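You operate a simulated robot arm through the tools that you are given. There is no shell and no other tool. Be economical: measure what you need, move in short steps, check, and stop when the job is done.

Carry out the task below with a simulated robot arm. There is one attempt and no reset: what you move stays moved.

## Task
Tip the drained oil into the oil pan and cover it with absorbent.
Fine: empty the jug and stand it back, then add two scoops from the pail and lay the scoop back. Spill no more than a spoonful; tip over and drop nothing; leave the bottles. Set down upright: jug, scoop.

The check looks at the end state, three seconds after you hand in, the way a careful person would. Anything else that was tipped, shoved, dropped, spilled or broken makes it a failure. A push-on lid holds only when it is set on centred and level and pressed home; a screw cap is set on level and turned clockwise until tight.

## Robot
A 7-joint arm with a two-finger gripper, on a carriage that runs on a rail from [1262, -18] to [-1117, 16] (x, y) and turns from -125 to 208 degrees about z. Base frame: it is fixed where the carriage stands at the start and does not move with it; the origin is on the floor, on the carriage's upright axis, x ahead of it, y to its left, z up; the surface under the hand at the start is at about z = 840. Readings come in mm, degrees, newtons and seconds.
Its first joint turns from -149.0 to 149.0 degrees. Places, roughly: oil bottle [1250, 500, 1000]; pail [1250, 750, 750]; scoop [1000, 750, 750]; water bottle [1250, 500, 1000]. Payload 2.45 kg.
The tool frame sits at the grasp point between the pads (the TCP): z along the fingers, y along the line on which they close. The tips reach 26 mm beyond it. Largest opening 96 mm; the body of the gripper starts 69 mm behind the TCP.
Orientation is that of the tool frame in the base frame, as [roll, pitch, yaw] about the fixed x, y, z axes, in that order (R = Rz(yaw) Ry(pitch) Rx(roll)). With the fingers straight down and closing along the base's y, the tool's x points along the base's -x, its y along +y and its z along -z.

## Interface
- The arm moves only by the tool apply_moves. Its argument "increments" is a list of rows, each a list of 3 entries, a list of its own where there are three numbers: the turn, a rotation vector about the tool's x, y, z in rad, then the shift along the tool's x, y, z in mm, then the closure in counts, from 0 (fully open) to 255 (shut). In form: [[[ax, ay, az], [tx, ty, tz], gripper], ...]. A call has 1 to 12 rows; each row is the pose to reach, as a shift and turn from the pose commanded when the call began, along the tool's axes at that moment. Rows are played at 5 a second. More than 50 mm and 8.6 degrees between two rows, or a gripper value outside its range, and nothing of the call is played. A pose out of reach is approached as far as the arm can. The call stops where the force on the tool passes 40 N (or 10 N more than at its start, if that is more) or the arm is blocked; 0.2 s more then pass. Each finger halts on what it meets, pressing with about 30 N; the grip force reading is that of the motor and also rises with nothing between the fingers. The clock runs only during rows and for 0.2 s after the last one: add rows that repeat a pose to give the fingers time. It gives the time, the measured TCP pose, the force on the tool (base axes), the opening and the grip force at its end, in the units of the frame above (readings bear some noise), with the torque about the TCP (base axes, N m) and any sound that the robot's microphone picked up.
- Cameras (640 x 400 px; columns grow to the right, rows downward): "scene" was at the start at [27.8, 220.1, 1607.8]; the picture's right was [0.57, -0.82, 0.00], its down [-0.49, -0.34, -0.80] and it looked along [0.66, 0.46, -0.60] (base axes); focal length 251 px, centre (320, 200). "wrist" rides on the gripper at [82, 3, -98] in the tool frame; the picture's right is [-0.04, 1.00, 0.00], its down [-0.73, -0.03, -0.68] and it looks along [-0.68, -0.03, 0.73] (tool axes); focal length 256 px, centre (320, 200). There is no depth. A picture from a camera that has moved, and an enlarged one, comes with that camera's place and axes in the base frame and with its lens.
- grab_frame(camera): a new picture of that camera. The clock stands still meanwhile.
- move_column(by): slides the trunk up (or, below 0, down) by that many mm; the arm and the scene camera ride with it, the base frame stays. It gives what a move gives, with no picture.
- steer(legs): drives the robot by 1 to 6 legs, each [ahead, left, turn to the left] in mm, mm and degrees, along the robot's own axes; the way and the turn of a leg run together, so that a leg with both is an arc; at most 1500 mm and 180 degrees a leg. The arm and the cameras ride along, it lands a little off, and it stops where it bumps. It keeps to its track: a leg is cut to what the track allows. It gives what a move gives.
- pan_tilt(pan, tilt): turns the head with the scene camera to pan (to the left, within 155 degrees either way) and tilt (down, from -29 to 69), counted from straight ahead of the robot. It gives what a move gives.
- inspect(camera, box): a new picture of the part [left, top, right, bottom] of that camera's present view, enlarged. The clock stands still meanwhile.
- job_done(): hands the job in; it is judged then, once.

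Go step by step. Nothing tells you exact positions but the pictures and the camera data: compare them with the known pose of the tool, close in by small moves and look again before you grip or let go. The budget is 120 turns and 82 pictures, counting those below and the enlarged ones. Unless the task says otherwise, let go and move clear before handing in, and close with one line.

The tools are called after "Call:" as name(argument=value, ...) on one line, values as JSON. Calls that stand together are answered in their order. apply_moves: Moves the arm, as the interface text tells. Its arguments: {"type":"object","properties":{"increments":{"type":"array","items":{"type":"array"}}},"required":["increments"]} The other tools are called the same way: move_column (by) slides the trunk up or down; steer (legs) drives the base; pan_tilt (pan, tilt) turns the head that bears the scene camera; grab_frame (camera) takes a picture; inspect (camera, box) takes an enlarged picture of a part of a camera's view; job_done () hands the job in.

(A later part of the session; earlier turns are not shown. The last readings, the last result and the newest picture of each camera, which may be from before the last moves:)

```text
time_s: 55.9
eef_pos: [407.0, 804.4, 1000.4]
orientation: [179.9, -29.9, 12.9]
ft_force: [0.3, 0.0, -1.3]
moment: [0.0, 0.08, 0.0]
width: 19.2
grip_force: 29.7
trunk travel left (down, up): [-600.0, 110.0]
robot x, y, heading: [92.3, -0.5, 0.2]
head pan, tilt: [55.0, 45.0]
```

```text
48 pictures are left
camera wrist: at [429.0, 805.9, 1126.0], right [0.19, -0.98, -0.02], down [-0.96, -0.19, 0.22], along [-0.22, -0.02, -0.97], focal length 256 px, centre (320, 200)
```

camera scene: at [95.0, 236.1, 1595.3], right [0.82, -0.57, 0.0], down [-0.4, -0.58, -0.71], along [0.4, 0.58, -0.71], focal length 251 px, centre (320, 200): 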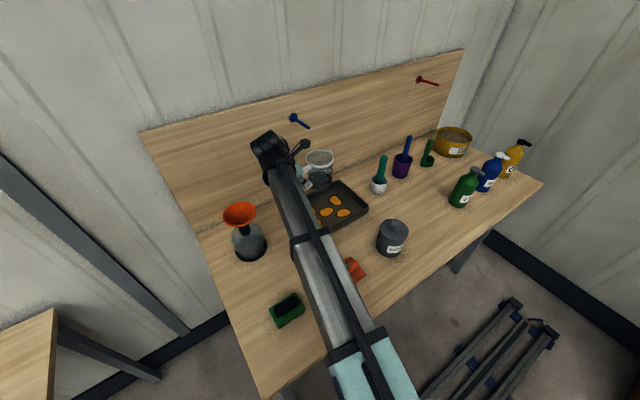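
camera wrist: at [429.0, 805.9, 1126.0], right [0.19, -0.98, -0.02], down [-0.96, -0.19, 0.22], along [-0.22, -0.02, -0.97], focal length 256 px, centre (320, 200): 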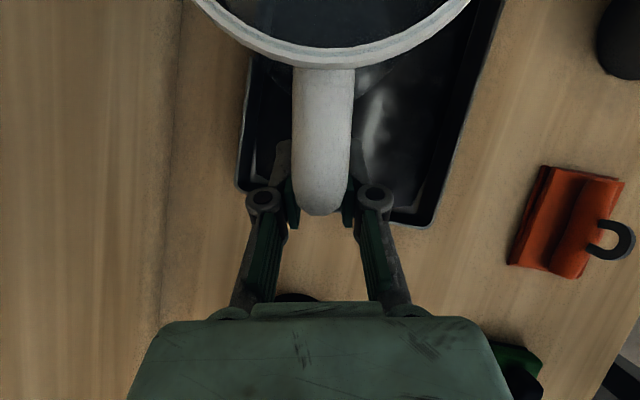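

The jug is empty and upright again. I'll carry it back to its original spot and orientation.

Call:
apply_moves(increments=[[[-0.0034, 0, 0.0059], [6.7, 10.3, 2.5], 255], [[-0.0113, 0, 0.0195], [22.3, 34.5, 8.5], 255], [[-0.0214, 0, 0.0371], [42.3, 65.5, 16.1], 255], [[-0.0326, 0, 0.0566], [64.5, 99.9, 24.5], 255], [[-0.045, 0, 0.078], [89, 137.8, 33.8], 255], [[-0.0563, 0, 0.0975], [111.3, 172.3, 42.3], 255], [[-0.0675, 0, 0.117], [133.5, 206.8, 50.8], 255], [[-0.0799, 0, 0.1385], [158, 244.7, 60.1], 255], [[-0.0911, 0, 0.158], [180.2, 279.1, 68.5], 255], [[-0.1013, 0, 0.1755], [200.3, 310.1, 76.1], 255], [[-0.1091, 0, 0.1892], [215.8, 334.3, 82.1], 255], [[-0.1125, 0, 0.195], [222.5, 344.6, 84.6], 255]])

Call:
inspect(camera="scene", box=[270, 120, 510, 270])

Call:
grab_frame(camera="wrist")

```text
time_s: 58.5
eef_pos: [714.1, 517.9, 1039.4]
orientation: [-180.0, -29.8, 0.0]
ft_force: [-0.4, 0.2, -0.9]
moment: [0.03, 0.08, 0.02]
width: 18.9
grip_force: 29.7
trunk travel left (down, up): [-600.0, 110.0]
robot x, y, heading: [94.5, 0.6, 0.3]
head pan, tilt: [55.0, 45.0]
```

```text
2.67 times, centred on (390, 195) of scene
camera zoom: at [95.0, 235.9, 1595.3], right [0.82, -0.57, 0.0], down [-0.4, -0.58, -0.71], along [0.4, 0.58, -0.71], focal length 669 px, centre (133, 213)
```

zoom: 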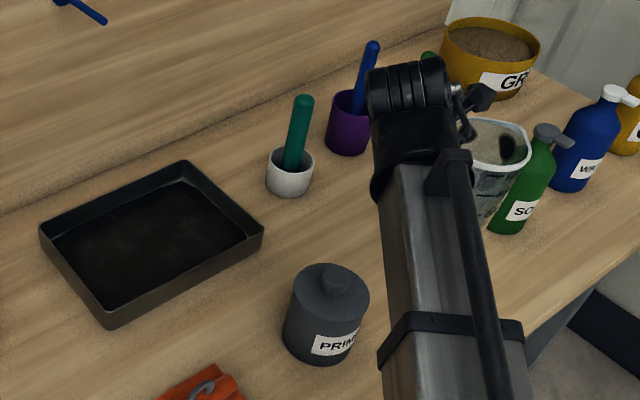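

```text
46 pictures are left
camera wrist: at [734.9, 515.9, 1163.6], right [-0.04, -1.0, -0.02], down [-0.97, 0.03, 0.22], along [-0.22, 0.03, -0.97], focal length 256 px, centre (320, 200)
```

wrist: 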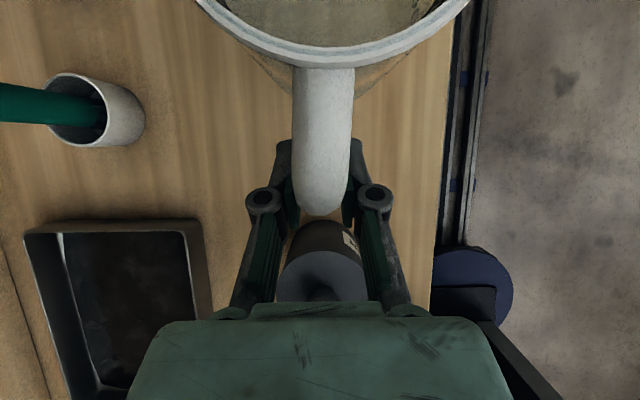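

No spill is visible. I'll look closely at the jug's level before setting down.

Call:
inspect(camera="scene", box=[400, 150, 500, 212])

```text
6.40 times, centred on (450, 181) of scene
camera zoom: at [95.0, 235.9, 1595.3], right [0.82, -0.57, 0.0], down [-0.4, -0.58, -0.71], along [0.4, 0.58, -0.71], focal length 1606 px, centre (-512, 322)
```

zoom: 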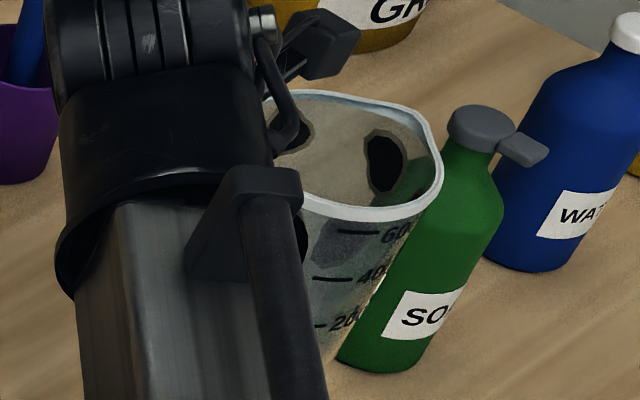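

The rim offset matches a slight yaw of the jug in the grip (level is fine). I'll shift 12 mm to +y to compensate and lower it.

Call:
apply_moves(increments=[[[0, 0, 0], [-15, -6, 26], 255], [[0, 0, 0], [-33, -12, 57], 255], [[0, 0, 0], [-50, -12, 87], 255], [[0, 0, 0], [-60, -12, 104], 255], [[0, 0, 0], [-64, -12, 111], 255], [[0, 0, 0], [-65, -12, 112.8], 255], [[0, 0, 0], [-65.5, -12, 113.7], 255], [[0, 0, 0], [-66, -12, 114.4], 255], [[0, 0, 0], [-66.3, -12, 114.9], 255]])

```text
time_s: 60.5
eef_pos: [712.5, 532.3, 908.1]
orientation: [-180.0, -30.0, 0.0]
ft_force: [1.5, 0.3, 15.9]
moment: [0.01, -0.79, 0.0]
width: 19.2
grip_force: 30.4
trunk travel left (down, up): [-600.0, 110.0]
robot x, y, heading: [93.8, -2.7, 0.2]
head pan, tilt: [55.0, 45.0]
```

Firm contact (16 N). I'll ease up a millimetre, then release gently and check before retreating.

Call:
apply_moves(increments=[[[0, 0, 0], [0.5, 0, -0.9], 255], [[0, 0, 0], [0.5, 0, -0.9], 235], [[0, 0, 0], [0.5, 0, -0.9], 215], [[0, 0, 0], [0.5, 0, -0.9], 180], [[0, 0, 0], [0.5, 0, -0.9], 180]])

Call:
grab_frame(camera="wrist")

```text
time_s: 61.7
eef_pos: [713.1, 531.7, 906.2]
orientation: [179.9, -29.7, 0.0]
ft_force: [-0.8, 0.0, 1.4]
moment: [0.03, -0.03, -0.03]
width: 28.3
grip_force: 0.1
trunk travel left (down, up): [-600.0, 110.0]
robot x, y, heading: [91.0, 2.2, 0.2]
head pan, tilt: [55.0, 45.0]
```

```text
44 pictures are left
camera wrist: at [735.2, 529.1, 1032.1], right [-0.04, -1.0, -0.02], down [-0.97, 0.03, 0.22], along [-0.22, 0.03, -0.97], focal length 256 px, centre (320, 200)
```

wrist: 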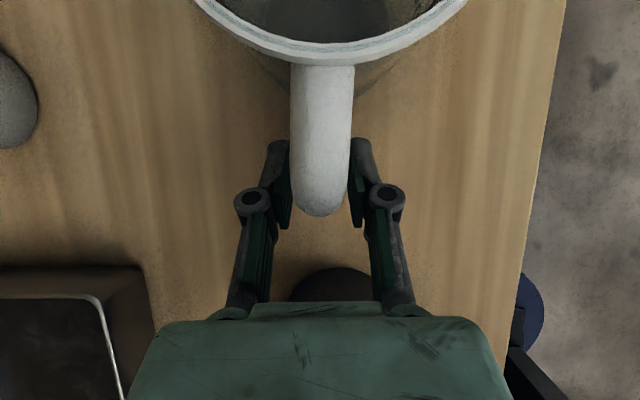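

Jug released and standing. I'll open fully and retract along the tool axis.

Call:
apply_moves(increments=[[[0, 0, 0], [0, 0, 0], 60], [[0, 0, 0], [0, 0, 0], 60], [[0, 0, 0], [0, 0, -40], 60], [[0, 0, 0], [0, 0, -85], 60], [[0, 0, 0], [0, 0, -130], 60], [[0, 0, 0], [20, 0, -170], 60], [[0, 0, 0], [60, 0, -190], 60], [[0, 0, 0], [100, 0, -215], 60]])

Call:
grab_frame(camera="wrist")

```text
time_s: 63.5
eef_pos: [693.2, 532.2, 1142.4]
orientation: [179.9, -29.7, 0.0]
ft_force: [-0.5, -0.4, 0.2]
moment: [0.02, 0.01, -0.01]
width: 73.4
grip_force: 0.0
trunk travel left (down, up): [-600.0, 110.0]
robot x, y, heading: [92.3, 0.8, 0.4]
head pan, tilt: [55.0, 45.0]
```

```text
43 pictures are left
camera wrist: at [715.0, 529.7, 1267.6], right [-0.04, -1.0, -0.02], down [-0.97, 0.03, 0.22], along [-0.22, 0.03, -0.97], focal length 256 px, centre (320, 200)
```

wrist: 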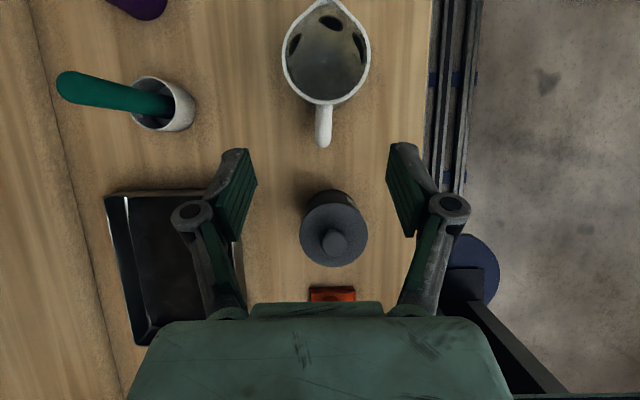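

The jug stands empty and upright. Next is the scoop: I'll drive to x≈600 (arm above the bottles) and look at scoop and pail.

Call:
steer(legs=[[508, 0, 0]])

Call:
pan_tilt(pan=55, tilt=45)

Call:
grab_frame(camera="scene")

Call:
grab_frame(camera="wrist")

```text
time_s: 66.4
eef_pos: [1195.0, 527.9, 1141.7]
orientation: [-180.0, -29.9, 0.2]
ft_force: [-0.7, -0.2, 0.5]
moment: [-0.01, 0.0, -0.02]
width: 73.4
grip_force: 0.1
trunk travel left (down, up): [-600.0, 110.0]
robot x, y, heading: [599.6, -9.3, 0.5]
head pan, tilt: [55.0, 45.0]
```

```text
time_s: 67.0
eef_pos: [1194.7, 527.9, 1141.9]
orientation: [180.0, -29.7, 0.1]
ft_force: [-0.1, -0.1, -0.4]
moment: [0.01, 0.0, -0.02]
width: 73.5
grip_force: 0.1
trunk travel left (down, up): [-600.0, 110.0]
robot x, y, heading: [600.4, -5.4, 0.7]
head pan, tilt: [55.0, 45.0]
```

```text
42 pictures are left
camera scene: at [598.5, 228.6, 1595.4], right [0.83, -0.56, 0.0], down [-0.4, -0.58, -0.71], along [0.4, 0.58, -0.71], focal length 251 px, centre (320, 200)
```

scene: 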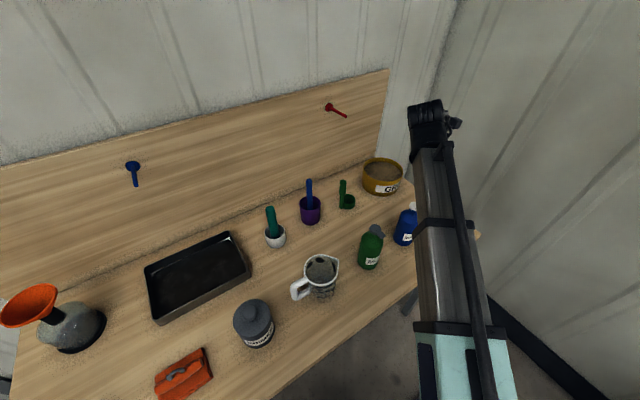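

```text
41 pictures are left
camera wrist: at [1216.7, 525.2, 1267.5], right [-0.03, -1.0, -0.02], down [-0.97, 0.03, 0.22], along [-0.22, 0.03, -0.97], focal length 256 px, centre (320, 200)
```

wrist: 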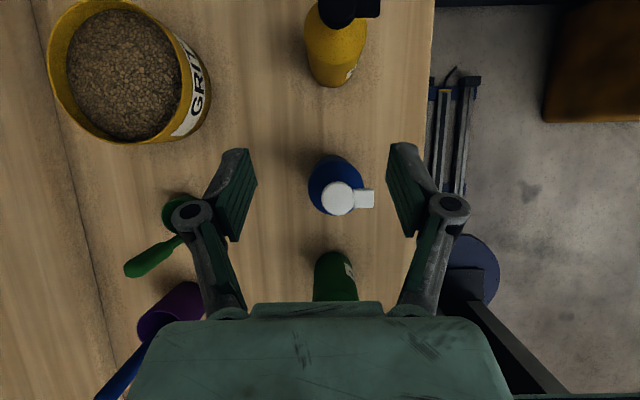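

Call:
inspect(camera="scene", box=[310, 145, 430, 220])

Call:
inspect(camera="wrist", box=[30, 0, 270, 300])

```text
5.33 times, centred on (370, 182) of scene
camera zoom: at [598.5, 228.6, 1595.4], right [0.83, -0.56, 0.0], down [-0.4, -0.58, -0.71], along [0.4, 0.58, -0.71], focal length 1339 px, centre (53, 293)
```

zoom: 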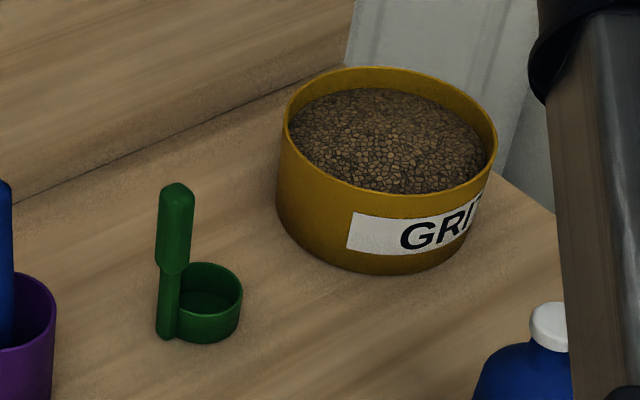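

```text
1.33 times, centred on (150, 150) of wrist
camera zoom: at [1216.7, 525.2, 1267.5], right [-0.03, -1.0, -0.02], down [-0.97, 0.03, 0.22], along [-0.22, 0.03, -0.97], focal length 341 px, centre (547, 267)
```

zoom: 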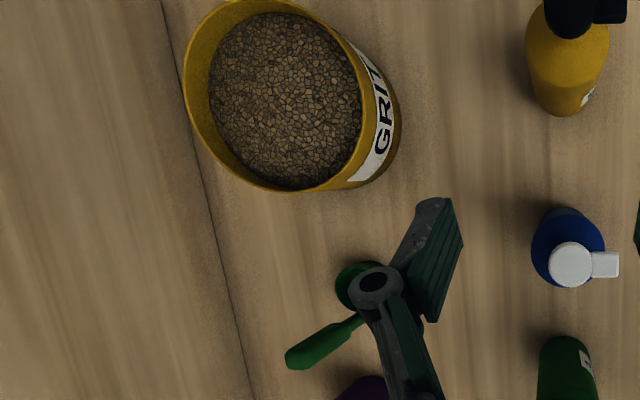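

The scoop handle is near (1068, 757) with its grip from z≈912 to 993. The cup is on its +x side, and the pail centre is near (1318, 795). I'll go to a tilted pre-grasp behind the handle.

Call:
apply_moves(increments=[[[0, 0, 0], [-25, -29, -1], 60], [[0, 0, 0], [-50, -57, -2], 60], [[0, 0, 0], [-75, -86, -3], 60], [[0, 0, 0], [-100, -115, -4], 60], [[0, 0, 0], [-125, -143, -5], 60], [[0, 0, 0], [-150, -172, -6], 60], [[0, 0, 0], [-175, -200, -7], 60], [[0, 0, 0], [-200, -229, -8], 60], [[0, 0, 0], [-200, -229, -8], 60]])

Call:
grab_frame(camera="wrist")

Call:
inspect(camera="scene", box=[270, 130, 430, 230])

```text
time_s: 69.0
eef_pos: [1015.9, 756.3, 1049.7]
orientation: [179.9, -29.8, 0.2]
ft_force: [-0.3, 0.2, -0.2]
moment: [-0.01, 0.01, 0.01]
width: 73.6
grip_force: 0.1
trunk travel left (down, up): [-600.0, 110.0]
robot x, y, heading: [599.5, -10.0, 0.5]
head pan, tilt: [55.0, 45.0]
```

```text
38 pictures are left
camera wrist: at [1037.4, 753.7, 1175.3], right [-0.03, -1.0, -0.02], down [-0.97, 0.03, 0.22], along [-0.22, 0.03, -0.97], focal length 256 px, centre (320, 200)
```

wrist: 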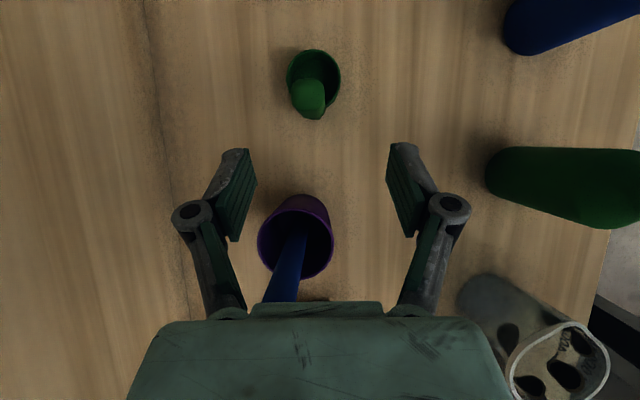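

```text
4.00 times, centred on (350, 180) of scene
camera zoom: at [598.4, 228.9, 1595.3], right [0.83, -0.56, 0.0], down [-0.4, -0.58, -0.71], along [0.4, 0.58, -0.71], focal length 1004 px, centre (200, 280)
```

zoom: 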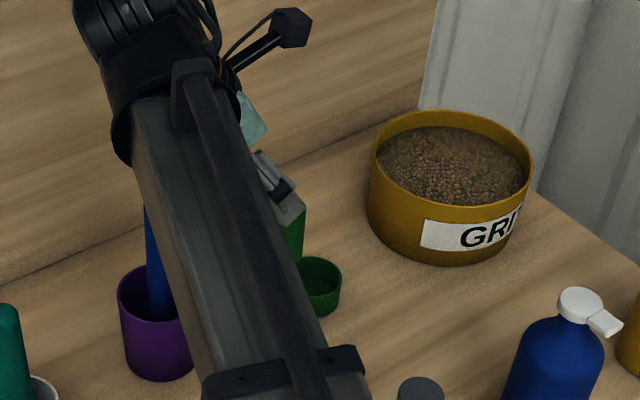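

The handle is at about (1067, 764.5) with the cup straight ahead in +x. I'll slide in and look before closing.

Call:
apply_moves(increments=[[[0, 0, 0], [-0.7, -8.2, 20], 60], [[0, 0, 0], [-0.7, -8.2, 50], 60], [[0, 0, 0], [-0.7, -8.2, 80], 60], [[0, 0, 0], [-0.7, -8.2, 103], 60], [[0, 0, 0], [-0.7, -8.2, 103], 60]])

Call:
grab_frame(camera="wrist")

```text
time_s: 70.2
eef_pos: [1067.5, 764.8, 959.0]
orientation: [-180.0, -29.7, 0.3]
ft_force: [-0.2, -0.1, -0.3]
moment: [0.01, 0.02, -0.02]
width: 73.3
grip_force: 0.0
trunk travel left (down, up): [-600.0, 110.0]
robot x, y, heading: [597.8, -9.8, 0.7]
head pan, tilt: [55.0, 45.0]
```

```text
36 pictures are left
camera wrist: at [1088.7, 761.7, 1084.7], right [-0.03, -1.0, -0.02], down [-0.97, 0.03, 0.22], along [-0.22, 0.03, -0.97], focal length 256 px, centre (320, 200)
```

wrist: 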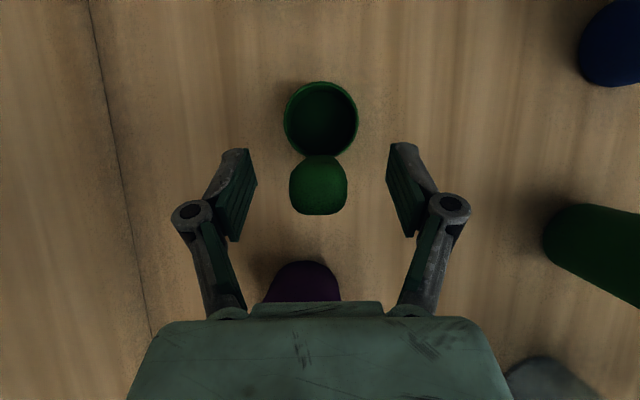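

Handle centred between the fingers. I'll close and lift a little.

Call:
apply_moves(increments=[[[0, 0, 0], [2, -1.5, 1], 130], [[0, 0, 0], [2, -1.5, 1], 200], [[0, 0, 0], [2, -1.5, 1], 255], [[0, 0, 0], [2, -1.5, 1], 255], [[0, 0, 0], [2, -1.5, 1], 255], [[0, 0, 0], [7, -1.5, -7.7], 255], [[0, 0, 0], [17, -1.5, -25], 255], [[0, 0, 0], [17, -1.5, -25], 255]])

Call:
grab_frame(camera="wrist")

Call:
inspect(camera="scene", box=[310, 145, 430, 220])

```text
time_s: 72.0
eef_pos: [1070.0, 766.6, 990.8]
orientation: [-180.0, -29.8, 0.3]
ft_force: [-0.1, -0.2, -0.8]
moment: [0.02, 0.01, 0.03]
width: 23.1
grip_force: 29.7
trunk travel left (down, up): [-600.0, 110.0]
robot x, y, heading: [599.6, -10.4, 0.7]
head pan, tilt: [55.0, 45.0]
```

```text
35 pictures are left
camera wrist: at [1090.8, 763.9, 1115.9], right [-0.03, -1.0, -0.02], down [-0.97, 0.03, 0.22], along [-0.22, 0.03, -0.97], focal length 256 px, centre (320, 200)
```

wrist: 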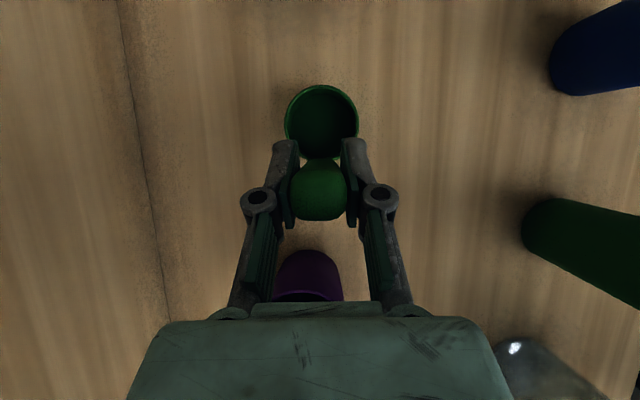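

```text
5.33 times, centred on (370, 182) of scene
camera zoom: at [598.5, 228.5, 1595.4], right [0.83, -0.56, 0.0], down [-0.4, -0.58, -0.71], along [0.4, 0.58, -0.71], focal length 1339 px, centre (53, 293)
```

zoom: 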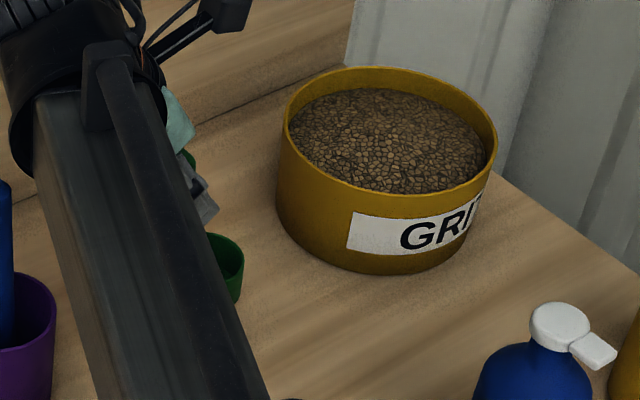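

Scoop held firmly. I'll raise it above the pail rim and drive +215 so the scoop hovers over the pail, then look.

Call:
apply_moves(increments=[[[0, 0, 0], [12, 0, -21], 255], [[0, 0, 0], [25, 0, -43], 255], [[0, 0, 0], [42, 0, -73], 255], [[0, 0, 0], [42, 0, -73], 255]])

Call:
steer(legs=[[215, 0, 0]])

Call:
grab_frame(camera="wrist")

Call:
grab_frame(camera="scene")

```text
time_s: 73.0
eef_pos: [1069.9, 765.0, 1075.7]
orientation: [-180.0, -29.9, 0.2]
ft_force: [-0.6, 0.4, -0.8]
moment: [0.0, 0.01, 0.0]
width: 23.1
grip_force: 30.2
trunk travel left (down, up): [-600.0, 110.0]
robot x, y, heading: [598.6, -7.7, 0.6]
head pan, tilt: [55.0, 45.0]
```

```text
time_s: 74.7
eef_pos: [1279.1, 762.5, 1073.7]
orientation: [-180.0, -29.9, 0.3]
ft_force: [0.1, 0.0, -0.3]
moment: [-0.01, 0.04, 0.01]
width: 23.2
grip_force: 30.2
trunk travel left (down, up): [-600.0, 110.0]
robot x, y, heading: [808.9, -11.8, 0.3]
head pan, tilt: [55.0, 45.0]
```

```text
33 pictures are left
camera wrist: at [1301.6, 760.4, 1200.1], right [-0.03, -1.0, -0.02], down [-0.97, 0.03, 0.22], along [-0.22, 0.03, -0.97], focal length 256 px, centre (320, 200)
```

wrist: 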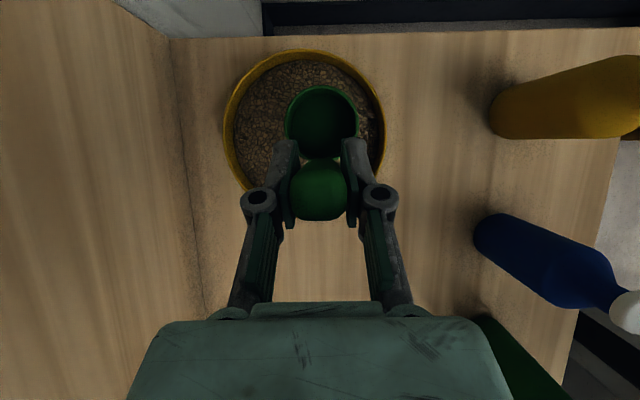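

```text
32 pictures are left
camera scene: at [809.0, 225.6, 1595.3], right [0.83, -0.56, 0.0], down [-0.4, -0.58, -0.71], along [0.4, 0.58, -0.71], focal length 251 px, centre (320, 200)
```

scene: 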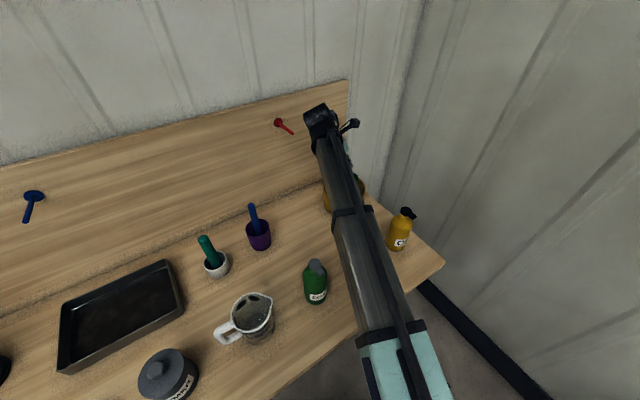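

The pail centre is near (1320, 784). I'll roll the scoop ~52° so its mouth faces -y, shifted so it enters on the pail's +y side, and come down to just above the grit.

Call:
apply_moves(increments=[[[0.1126, 0, 0.065], [0.5, 3, 0.3], 255], [[0.2252, 0, 0.13], [1, 6, 0.6], 255], [[0.3377, 0, 0.195], [1.5, 9, 0.9], 255], [[0.4503, 0, 0.26], [2, 13, 1.2], 255], [[0.5629, 0, 0.325], [2.6, 17, 1.5], 255], [[0.6755, 0, 0.39], [2.6, 20, 1.5], 255], [[0.788, 0, 0.455], [2.6, 20, 1.5], 255], [[0.788, 0, 0.455], [-12.4, 20, 27.5], 255], [[0.788, 0, 0.455], [-27.4, 20, 53.5], 255], [[0.788, 0, 0.455], [-40, 20, 75.4], 255], [[0.788, 0, 0.455], [-40, 20, 75.4], 255]])

Call:
grab_frame(camera="wrist")

Call:
inspect(camera="scene", box=[290, 90, 450, 260])

```text
time_s: 77.1
eef_pos: [1281.4, 742.6, 988.4]
orientation: [-124.0, -17.7, -24.2]
ft_force: [0.5, -0.5, -0.2]
moment: [-0.08, 0.01, 0.0]
width: 23.1
grip_force: 30.1
trunk travel left (down, up): [-600.0, 110.0]
robot x, y, heading: [807.3, -12.7, 0.5]
head pan, tilt: [55.0, 45.0]
```

```text
31 pictures are left
camera wrist: at [1304.0, 641.9, 1062.6], right [-0.03, -0.6, -0.8], down [-0.97, -0.16, 0.16], along [-0.23, 0.79, -0.58], focal length 256 px, centre (320, 200)
```

wrist: 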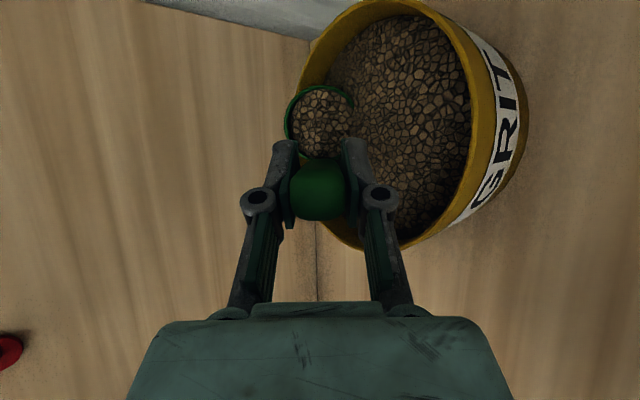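

```text
2.35 times, centred on (370, 175) of scene
camera zoom: at [809.0, 225.7, 1595.3], right [0.83, -0.56, 0.0], down [-0.4, -0.58, -0.71], along [0.4, 0.58, -0.71], focal length 590 px, centre (202, 259)
```

zoom: 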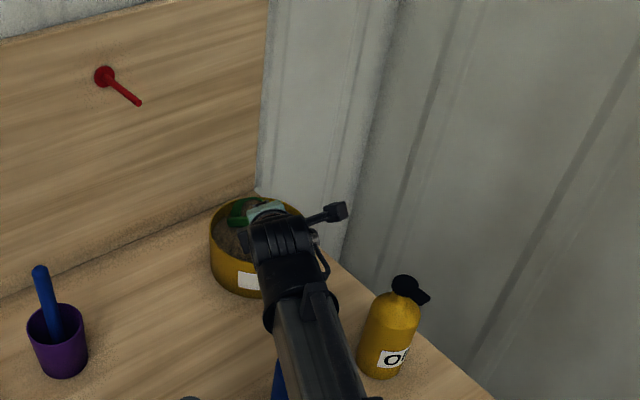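

The cup already picked up grit at the surface. I'll push a bit deeper, then roll level with the cup under the surface.

Call:
apply_moves(increments=[[[0, 0, 0], [-4.6, 11.8, 8], 255], [[0, 0, 0], [-9.2, 23.7, 16], 255], [[0, 0, 0], [-11.7, 30, 20.2], 255], [[-0.1126, 0, -0.065], [-11, 28.4, 19.2], 255], [[-0.2252, 0, -0.13], [-9.8, 25.2, 17], 255], [[-0.3377, 0, -0.195], [-8.6, 22.1, 14.9], 255], [[-0.4503, 0, -0.26], [-7.4, 18.9, 12.8], 255], [[-0.5629, 0, -0.325], [-6.4, 16.6, 11.2], 255], [[-0.6755, 0, -0.39], [-5.8, 15, 10.1], 255], [[-0.788, 0, -0.455], [-5.2, 13.4, 9], 255], [[-0.788, 0, -0.455], [-5.2, 13.4, 9], 255]])

Call:
grab_frame(camera="wrist")

```text
time_s: 79.5
eef_pos: [1282.7, 742.3, 972.6]
orientation: [179.8, -29.8, 0.2]
ft_force: [0.4, -0.5, -1.3]
moment: [-0.02, 0.01, 0.04]
width: 23.4
grip_force: 30.0
trunk travel left (down, up): [-600.0, 110.0]
robot x, y, heading: [813.9, -10.5, 1.0]
head pan, tilt: [55.0, 45.0]
```

```text
29 pictures are left
camera wrist: at [1304.1, 740.6, 1097.5], right [-0.03, -1.0, -0.02], down [-0.97, 0.03, 0.22], along [-0.22, 0.02, -0.97], focal length 256 px, centre (320, 200)
```

wrist: 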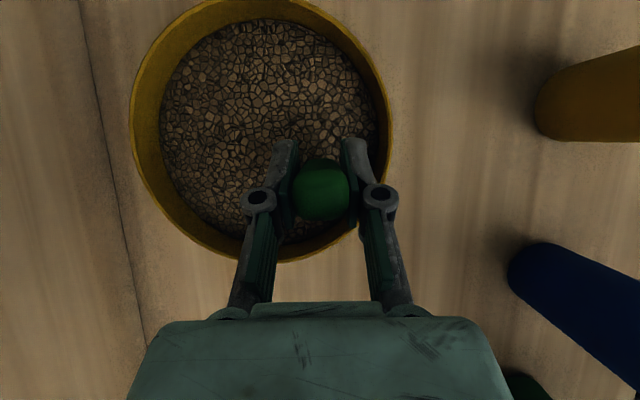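

The cup is submerged and level. I'll lift straight up slowly.

Call:
apply_moves(increments=[[[0, 0, 0], [5, 0, -8.7], 255], [[0, 0, 0], [11, 0, -19], 255], [[0, 0, 0], [18, 0, -31], 255], [[0, 0, 0], [26, 0, -45], 255], [[0, 0, 0], [35, 0, -60.6], 255], [[0, 0, 0], [44, 0, -76], 255], [[0, 0, 0], [52, 0, -90], 255], [[0, 0, 0], [56, 0, -97], 255], [[0, 0, 0], [56, 0, -97], 255]])

Call:
grab_frame(camera="wrist")

```text
time_s: 81.5
eef_pos: [1282.9, 741.9, 1086.7]
orientation: [-179.9, -29.8, 0.3]
ft_force: [-0.2, -0.4, -0.8]
moment: [0.0, 0.05, 0.01]
width: 23.6
grip_force: 29.9
trunk travel left (down, up): [-600.0, 110.0]
robot x, y, heading: [808.1, -14.6, 0.3]
head pan, tilt: [55.0, 45.0]
```

```text
28 pictures are left
camera wrist: at [1304.6, 738.9, 1211.5], right [-0.03, -1.0, -0.02], down [-0.97, 0.03, 0.22], along [-0.22, 0.03, -0.97], focal length 256 px, centre (320, 200)
```

wrist: 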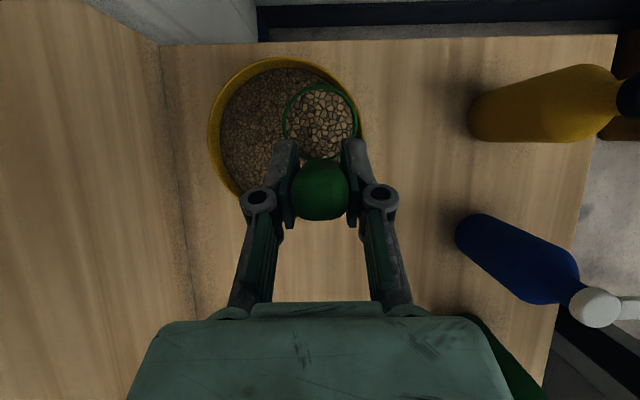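

A full level scoop. I'll shift it to y≈690, clear of the upright handles, raise a bit, and drive back to the tray.

Call:
apply_moves(increments=[[[0, 0, 0], [3, 5, -5], 255], [[0, 0, 0], [8, 17, -14], 255], [[0, 0, 0], [13, 32, -22], 255], [[0, 0, 0], [16, 45, -28], 255], [[0, 0, 0], [17, 50, -30], 255], [[0, 0, 0], [17, 50, -30], 255]])

Call:
steer(legs=[[-818, 0, 0]])

Call:
grab_frame(camera="wrist")

```text
time_s: 82.9
eef_pos: [1283.1, 692.5, 1119.4]
orientation: [179.9, -29.9, 0.2]
ft_force: [0.5, -0.3, 0.0]
moment: [0.01, 0.05, -0.02]
width: 23.4
grip_force: 30.1
trunk travel left (down, up): [-600.0, 110.0]
robot x, y, heading: [811.2, -12.6, 1.0]
head pan, tilt: [55.0, 45.0]
```

```text
time_s: 87.2
eef_pos: [465.9, 707.1, 1118.6]
orientation: [-180.0, -29.8, 0.6]
ft_force: [0.1, -0.6, -1.1]
moment: [0.01, 0.0, 0.04]
width: 23.4
grip_force: 30.2
trunk travel left (down, up): [-600.0, 110.0]
robot x, y, heading: [-5.3, 1.3, 1.1]
head pan, tilt: [55.0, 45.0]
```

```text
27 pictures are left
camera wrist: at [487.2, 703.9, 1244.8], right [-0.02, -1.0, -0.02], down [-0.97, 0.02, 0.22], along [-0.22, 0.02, -0.97], focal length 256 px, centre (320, 200)
```

wrist: 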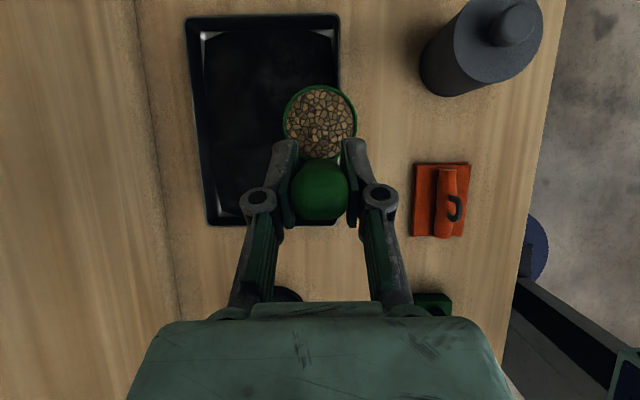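

Still full and over the tray. I'll move to the pour position and begin to roll.

Call:
apply_moves(increments=[[[0, 0, 0], [-11, -5, 19], 255], [[0, 0, 0], [-22, -10, 38], 255], [[0, 0, 0], [-34, -15, 58], 255], [[0.0866, 0, 0.05], [-44.5, -20, 77], 255], [[0.1732, 0, 0.1], [-44.5, -24, 77], 255], [[0.2598, 0, 0.15], [-44.5, -24, 77], 255], [[0.3464, 0, 0.2], [-44.5, -24, 77], 255], [[0.433, 0, 0.25], [-44.5, -24, 77], 255], [[0.5196, 0, 0.3], [-44.5, -24, 77], 255], [[0.6062, 0, 0.35], [-44.5, -24, 77], 255], [[0.6928, 0, 0.4], [-44.5, -24, 77], 255], [[0.7794, 0, 0.45], [-44.5, -24, 77], 255]])

Call:
apply_moves(increments=[[[0.0866, 0, 0.05], [4, 0, 2], 255], [[0.1732, 0, 0.1], [9, 0, 5], 255], [[0.2598, 0, 0.15], [13, 0, 7.5], 255], [[0.3464, 0, 0.2], [17, 0, 10], 255], [[0.433, 0, 0.25], [22, 0, 12.5], 255], [[0.5196, 0, 0.3], [26, 0, 15], 255], [[0.6062, 0, 0.35], [26, 0, 15], 255], [[0.6928, 0, 0.4], [17, 0, 10], 255], [[0.7794, 0, 0.45], [9, 0, 5], 255], [[0.866, 0, 0.5], [0, 0, 0], 255], [[0.866, 0, 0.5], [0, 0, 0], 255], [[0.866, 0, 0.5], [0, 0, 0], 255]])

Call:
grab_frame(camera="wrist")

Call:
grab_frame(camera="scene")

```text
time_s: 89.8
eef_pos: [464.2, 729.4, 1029.5]
orientation: [-124.4, -17.9, -23.7]
ft_force: [0.6, 0.4, -1.1]
moment: [-0.1, 0.03, -0.01]
width: 23.1
grip_force: 29.5
trunk travel left (down, up): [-600.0, 110.0]
robot x, y, heading: [-3.9, -2.2, 1.3]
head pan, tilt: [55.0, 45.0]
```

```text
time_s: 92.4
eef_pos: [466.7, 730.9, 1029.3]
orientation: [-73.6, 9.4, -27.9]
ft_force: [0.1, 0.7, -1.7]
moment: [-0.07, 0.0, 0.0]
width: 23.2
grip_force: 30.5
out of reach, approached as far as the arm can: row 6, 7, 8
trunk travel left (down, up): [-600.0, 110.0]
robot x, y, heading: [-4.1, -3.8, 0.8]
head pan, tilt: [55.0, 45.0]
```

```text
26 pictures are left
camera wrist: at [488.5, 613.5, 985.3], right [-0.04, 0.34, -0.94], down [-0.97, -0.23, -0.04], along [-0.23, 0.91, 0.34], focal length 256 px, centre (320, 200)
```

wrist: 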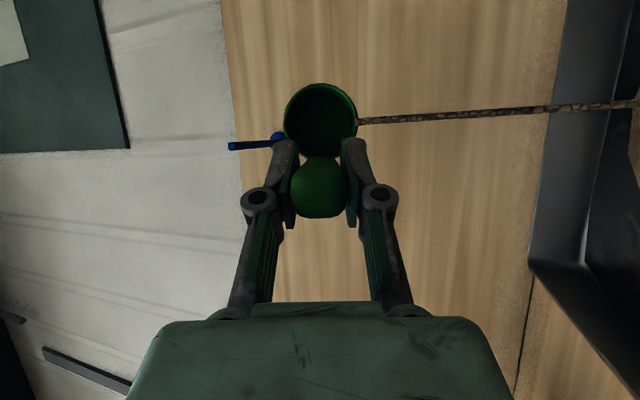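

```text
25 pictures are left
camera scene: at [-5.5, 237.4, 1595.3], right [0.83, -0.56, 0.0], down [-0.4, -0.59, -0.71], along [0.4, 0.59, -0.71], focal length 251 px, centre (320, 200)
```

scene: 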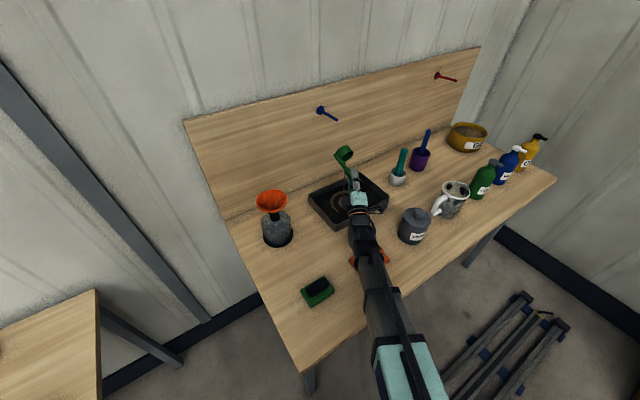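

Still a thin stream. I'll hold to let it finish, with a slight extra tilt, then look.

Call:
apply_moves(increments=[[[0.04, 0, 0.023], [0, 0, 0], 255], [[0.04, 0, 0.023], [0, 0, 0], 255], [[0.04, 0, 0.023], [0, 0, 0], 255], [[0.04, 0, 0.023], [0, 0, 0], 255], [[0.04, 0, 0.023], [0, 0, 0], 255], [[0.04, 0, 0.023], [0, 0, 0], 255], [[0.04, 0, 0.023], [0, 0, 0], 255], [[0.04, 0, 0.023], [0, 0, 0], 255], [[0.04, 0, 0.023], [0, 0, 0], 255], [[0, 0, 0], [0, 0, 0], 255]])

Call:
inspect(camera="scene", box=[280, 130, 440, 250])

```text
time_s: 94.6
eef_pos: [464.9, 729.6, 1029.7]
orientation: [-73.6, 9.5, -28.2]
ft_force: [-0.3, 0.8, -0.6]
moment: [-0.1, 0.0, -0.02]
width: 23.2
grip_force: 30.4
trunk travel left (down, up): [-600.0, 110.0]
robot x, y, heading: [-6.1, -3.4, 1.1]
head pan, tilt: [55.0, 45.0]
```

```text
3.33 times, centred on (360, 190) of scene
camera zoom: at [-5.5, 237.4, 1595.3], right [0.83, -0.56, 0.0], down [-0.4, -0.59, -0.71], along [0.4, 0.59, -0.71], focal length 837 px, centre (187, 233)
```

zoom: 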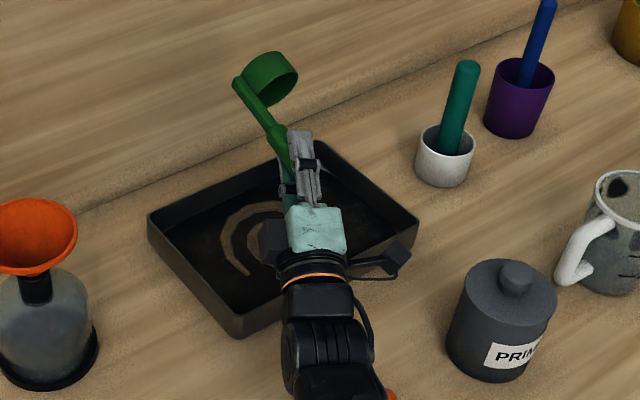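

The scoop is empty, with a trail of grit in the tray. I'll roll back upright and raise.

Call:
apply_moves(increments=[[[-0.1212, 0, -0.07], [0, 0, 0], 255], [[-0.2425, 0, -0.14], [0, 0, 0], 255], [[-0.3637, 0, -0.21], [0, 0, 0], 255], [[-0.485, 0, -0.28], [0, 0, 0], 255], [[-0.6062, 0, -0.35], [0, 0, 0], 255], [[-0.7275, 0, -0.42], [0, 0, 0], 255], [[-0.8487, 0, -0.49], [0, 0, 0], 255]])

Call:
apply_moves(increments=[[[-0.1212, 0, -0.07], [0, 0, 0], 255], [[-0.2425, 0, -0.14], [0, 0, 0], 255], [[-0.3637, 0, -0.21], [0, 0, 0], 255], [[-0.485, 0, -0.28], [0, 0, 0], 255], [[-0.6062, 0, -0.35], [0, 0, 0], 255], [[-0.7275, 0, -0.42], [0, 0, 0], 255], [[-0.7967, 0, -0.46], [0, 0, 0], 255], [[-0.7967, 0, -0.46], [0, 0, 0], 255]])

Call:
grab_frame(camera="wrist")

```text
time_s: 96.2
eef_pos: [465.0, 730.9, 1029.5]
orientation: [-123.6, -17.4, -23.9]
ft_force: [-0.1, 0.2, -1.9]
moment: [-0.07, 0.01, -0.03]
width: 23.3
grip_force: 30.2
trunk travel left (down, up): [-600.0, 110.0]
robot x, y, heading: [-1.3, -0.2, 1.0]
head pan, tilt: [55.0, 45.0]
```

```text
time_s: 98.0
eef_pos: [465.1, 731.0, 1030.1]
orientation: [179.9, -29.8, 0.7]
ft_force: [0.1, -0.1, -0.7]
moment: [0.01, 0.03, 0.0]
width: 23.1
grip_force: 30.1
trunk travel left (down, up): [-600.0, 110.0]
robot x, y, heading: [-1.5, -3.5, 1.2]
head pan, tilt: [55.0, 45.0]
```

```text
23 pictures are left
camera wrist: at [486.4, 727.8, 1155.9], right [-0.02, -1.0, -0.02], down [-0.97, 0.02, 0.22], along [-0.22, 0.02, -0.97], focal length 256 px, centre (320, 200)
```

wrist: 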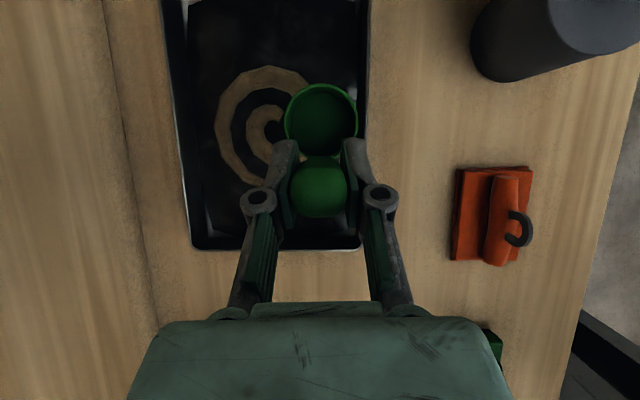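

First scoop delivered, no spill. I'll raise, pull back in y, and drive to the pail again.

Call:
apply_moves(increments=[[[0, 0, 0], [12, 8, -21], 255], [[0, 0, 0], [25, 18, -43], 255], [[0, 0, 0], [37, 28, -64], 255], [[0, 0, 0], [44, 34, -77], 255], [[0, 0, 0], [44, 34, -77], 255]])

Call:
steer(legs=[[818, 0, 0]])

Call:
grab_frame(camera="wrist")

```text
time_s: 99.2
eef_pos: [465.9, 694.9, 1120.2]
orientation: [179.9, -29.8, 0.6]
ft_force: [-1.0, -0.3, -1.8]
moment: [0.02, -0.02, 0.01]
width: 23.2
grip_force: 29.7
trunk travel left (down, up): [-600.0, 110.0]
robot x, y, heading: [-3.0, -6.5, 1.1]
head pan, tilt: [55.0, 45.0]
```

```text
time_s: 103.7
eef_pos: [1301.5, 687.7, 1119.1]
orientation: [180.0, -29.7, 1.0]
ft_force: [-0.3, 0.0, -1.1]
moment: [-0.01, 0.02, -0.02]
width: 23.4
grip_force: 29.5
trunk travel left (down, up): [-600.0, 110.0]
robot x, y, heading: [830.4, -13.2, 1.1]
head pan, tilt: [55.0, 45.0]
```

```text
22 pictures are left
camera wrist: at [1321.6, 683.9, 1244.6], right [-0.02, -1.0, -0.02], down [-0.97, 0.02, 0.22], along [-0.22, 0.02, -0.97], focal length 256 px, centre (320, 200)
```

wrist: 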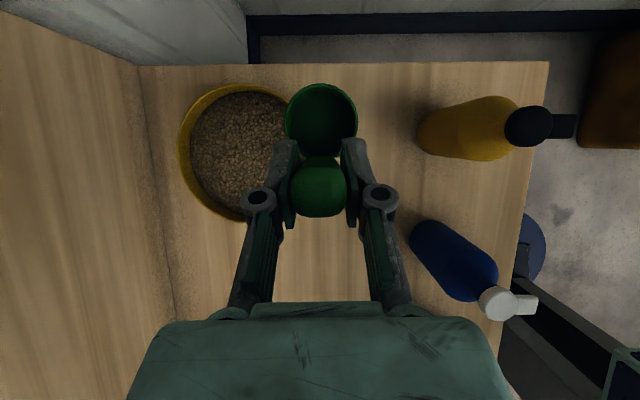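

I'll repeat the same entry: move over the pail, roll ~52°, and descend towards the grit.

Call:
apply_moves(increments=[[[0, 0, 0], [-13, -18, 10], 255], [[0, 0, 0], [-26, -36, 19], 255], [[0, 0, 0], [-39.4, -54, 29.2], 255], [[0.1126, 0, 0.065], [-39.4, -54, 29.2], 255], [[0.2252, 0, 0.13], [-39.4, -54, 29.2], 255], [[0.3377, 0, 0.195], [-39.4, -54, 29.2], 255], [[0.4503, 0, 0.26], [-39.4, -54, 29.2], 255], [[0.5629, 0, 0.325], [-39.4, -54, 29.2], 255], [[0.6755, 0, 0.39], [-39.4, -54, 29.2], 255], [[0.788, 0, 0.455], [-39.4, -54, 29.2], 255], [[0.788, 0, 0.455], [-60.9, -54, 66.4], 255], [[0.788, 0, 0.455], [-82, -54, 103], 255]])

Call:
grab_frame(camera="wrist")

```text
time_s: 106.3
eef_pos: [1277.3, 740.5, 988.4]
orientation: [-124.0, -17.7, -23.6]
ft_force: [0.1, 0.4, -1.1]
moment: [-0.11, 0.05, -0.02]
width: 23.3
grip_force: 30.0
trunk travel left (down, up): [-600.0, 110.0]
robot x, y, heading: [831.2, -9.7, 0.9]
head pan, tilt: [55.0, 45.0]
```

```text
21 pictures are left
camera wrist: at [1301.2, 640.0, 1062.7], right [-0.03, -0.6, -0.8], down [-0.97, -0.17, 0.16], along [-0.23, 0.78, -0.58], focal length 256 px, centre (320, 200)
```

wrist: 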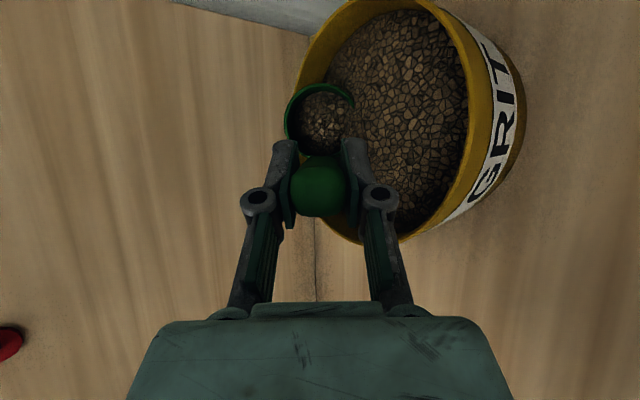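

Call:
apply_moves(increments=[[[0, 0, 0], [-4.6, 11.8, 8], 255], [[0, 0, 0], [-9.2, 23.7, 16], 255], [[0, 0, 0], [-11.7, 30, 20.2], 255], [[-0.1126, 0, -0.065], [-11, 28.4, 19.2], 255], [[-0.2252, 0, -0.13], [-9.8, 25.2, 17], 255], [[-0.3377, 0, -0.195], [-8.6, 22.1, 14.9], 255], [[-0.4503, 0, -0.26], [-7.4, 18.9, 12.8], 255], [[-0.5629, 0, -0.325], [-6.4, 16.6, 11.2], 255], [[-0.6755, 0, -0.39], [-5.8, 15, 10.1], 255], [[-0.788, 0, -0.455], [-5.5, 14.2, 9.6], 255], [[-0.788, 0, -0.455], [-5.5, 14.2, 9.6], 255]])

Call:
apply_moves(increments=[[[0, 0, 0], [5, 0, -8.7], 255], [[0, 0, 0], [11, 0, -19], 255], [[0, 0, 0], [18, 0, -31], 255], [[0, 0, 0], [26, 0, -45], 255], [[0, 0, 0], [35, 0, -60.6], 255], [[0, 0, 0], [44, 0, -76], 255], [[0, 0, 0], [52, 0, -90], 255], [[0, 0, 0], [57, 0, -98.7], 255], [[0, 0, 0], [57, 0, -98.7], 255]])

Call:
grab_frame(camera="wrist")

```text
time_s: 108.7
eef_pos: [1278.7, 739.2, 969.9]
orientation: [179.7, -29.8, 0.9]
ft_force: [-0.4, 0.4, -1.7]
moment: [0.04, 0.02, -0.01]
width: 23.0
grip_force: 29.8
trunk travel left (down, up): [-600.0, 110.0]
robot x, y, heading: [834.1, -11.1, 1.4]
head pan, tilt: [55.0, 45.0]
```

```text
time_s: 110.7
eef_pos: [1279.1, 739.5, 1084.9]
orientation: [179.9, -29.8, 0.8]
ft_force: [-0.7, -0.1, -1.8]
moment: [0.0, 0.02, -0.04]
width: 23.5
grip_force: 30.2
trunk travel left (down, up): [-600.0, 110.0]
robot x, y, heading: [828.9, -11.2, 1.4]
head pan, tilt: [55.0, 45.0]
```

```text
20 pictures are left
camera wrist: at [1300.3, 736.3, 1210.3], right [-0.02, -1.0, -0.02], down [-0.97, 0.02, 0.22], along [-0.22, 0.02, -0.97], focal length 256 px, centre (320, 200)
```

wrist: 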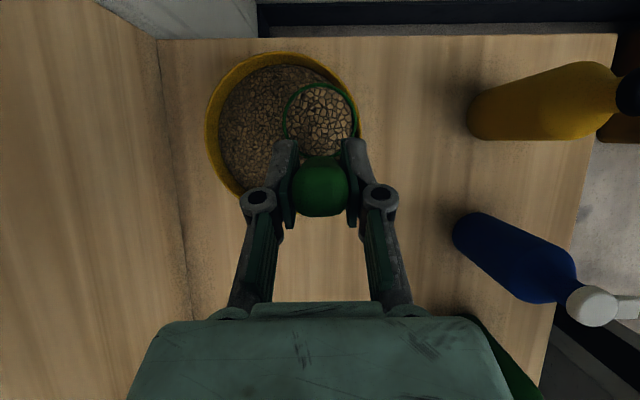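

Full again. Same transit back to the tray.

Call:
apply_moves(increments=[[[0, 0, 0], [3, 5, -5], 255], [[0, 0, 0], [8, 17, -14], 255], [[0, 0, 0], [13, 32, -22], 255], [[0, 0, 0], [16, 45, -28], 255], [[0, 0, 0], [17, 50, -30], 255], [[0, 0, 0], [17, 50, -30], 255]])

Call:
steer(legs=[[-805, 0, 0]])

Call:
grab_frame(camera="wrist")

```text
time_s: 112.1
eef_pos: [1280.3, 690.1, 1119.4]
orientation: [-179.9, -29.8, 0.9]
ft_force: [-0.6, 0.2, -0.6]
moment: [0.03, 0.03, 0.04]
width: 23.2
grip_force: 30.2
trunk travel left (down, up): [-600.0, 110.0]
robot x, y, heading: [836.0, -13.3, 1.1]
head pan, tilt: [55.0, 45.0]
```

```text
time_s: 116.5
eef_pos: [480.2, 691.0, 1120.1]
orientation: [180.0, -29.8, -0.4]
ft_force: [-0.2, -0.7, -2.1]
moment: [-0.02, 0.03, 0.03]
width: 23.5
grip_force: 30.2
trunk travel left (down, up): [-600.0, 110.0]
robot x, y, heading: [20.3, -0.2, 0.1]
head pan, tilt: [55.0, 45.0]
```

```text
19 pictures are left
camera wrist: at [503.7, 688.4, 1244.2], right [-0.04, -1.0, -0.02], down [-0.97, 0.04, 0.22], along [-0.22, 0.03, -0.97], focal length 256 px, centre (320, 200)
```

wrist: 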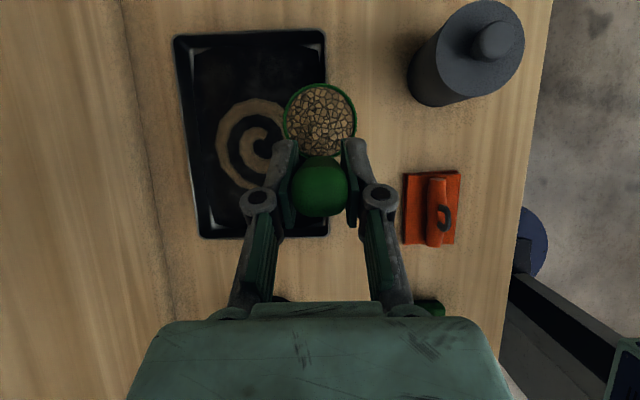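

Call:
apply_moves(increments=[[[0, 0, 0], [-9, -10, 20], 255], [[0, 0, 0], [-18, -20, 41], 255], [[0, 0, 0], [-27, -29, 61], 255], [[0.0866, 0, 0.05], [-36, -39, 82], 255], [[0.1732, 0, 0.1], [-36, -39, 82], 255], [[0.2598, 0, 0.15], [-36, -39, 82], 255], [[0.3464, 0, 0.2], [-36, -39, 82], 255], [[0.433, 0, 0.25], [-36, -39, 82], 255], [[0.5196, 0, 0.3], [-36, -39, 82], 255], [[0.6062, 0, 0.35], [-36, -39, 82], 255], [[0.6928, 0, 0.4], [-36, -39, 82], 255], [[0.7794, 0, 0.45], [-36, -39, 82], 255]])

Call:
apply_moves(increments=[[[0.0866, 0, 0.05], [0, 0, 0], 255], [[0.1732, 0, 0.1], [0, 0, 0], 255], [[0.2598, 0, 0.15], [0, 0, 0], 255], [[0.3464, 0, 0.2], [0, 0, 0], 255], [[0.433, 0, 0.25], [0, 0, 0], 255], [[0.5196, 0, 0.3], [0, 0, 0], 255], [[0.6062, 0, 0.35], [0, 0, 0], 255], [[0.6928, 0, 0.4], [0, 0, 0], 255], [[0.7794, 0, 0.45], [0, 0, 0], 255], [[0.866, 0, 0.5], [0, 0, 0], 255], [[0.866, 0, 0.5], [0, 0, 0], 255], [[0.866, 0, 0.5], [0, 0, 0], 255]])

Call:
apply_moves(increments=[[[0.04, 0, 0.023], [0, 0, 0], 255], [[0.04, 0, 0.023], [0, 0, 0], 255], [[0.04, 0, 0.023], [0, 0, 0], 255], [[0.04, 0, 0.023], [0, 0, 0], 255], [[0.04, 0, 0.023], [0, 0, 0], 255], [[0.04, 0, 0.023], [0, 0, 0], 255], [[0.04, 0, 0.023], [0, 0, 0], 255], [[0.04, 0, 0.023], [0, 0, 0], 255], [[0.04, 0, 0.023], [0, 0, 0], 255], [[0, 0, 0], [0, 0, 0], 255]])

Call:
grab_frame(camera="wrist")

```text
time_s: 119.0
eef_pos: [490.8, 730.6, 1028.9]
orientation: [-124.4, -18.0, -24.8]
ft_force: [-0.5, 0.2, -0.6]
moment: [-0.11, 0.01, 0.01]
width: 23.0
grip_force: 30.0
trunk travel left (down, up): [-600.0, 110.0]
robot x, y, heading: [21.3, -3.1, -0.1]
head pan, tilt: [55.0, 45.0]
```

```text
time_s: 121.7
eef_pos: [491.8, 728.6, 1029.4]
orientation: [-73.6, 9.3, -29.1]
ft_force: [0.1, 0.0, -1.4]
moment: [-0.09, 0.01, 0.01]
width: 23.2
grip_force: 29.2
trunk travel left (down, up): [-600.0, 110.0]
robot x, y, heading: [19.2, 3.5, -0.4]
head pan, tilt: [55.0, 45.0]
```

```text
time_s: 123.8
eef_pos: [491.3, 729.4, 1030.8]
orientation: [-73.6, 9.4, -29.1]
ft_force: [-0.2, -0.5, -0.9]
moment: [-0.08, 0.04, 0.02]
width: 23.3
grip_force: 29.3
trunk travel left (down, up): [-600.0, 110.0]
robot x, y, heading: [21.7, -2.3, -0.1]
head pan, tilt: [55.0, 45.0]
```

```text
18 pictures are left
camera wrist: at [511.7, 611.9, 986.0], right [-0.03, 0.34, -0.94], down [-0.98, -0.21, -0.04], along [-0.21, 0.92, 0.34], focal length 256 px, centre (320, 200)
```

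wrist: 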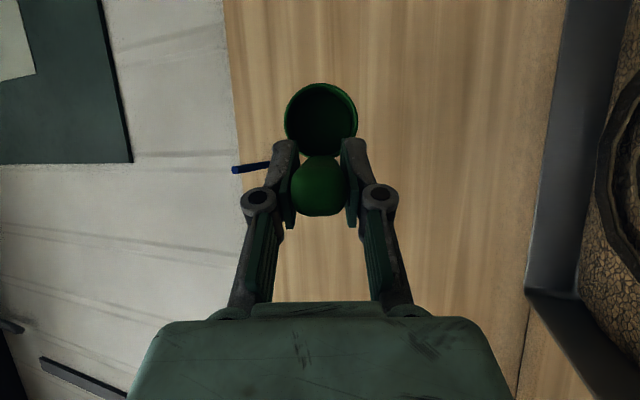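

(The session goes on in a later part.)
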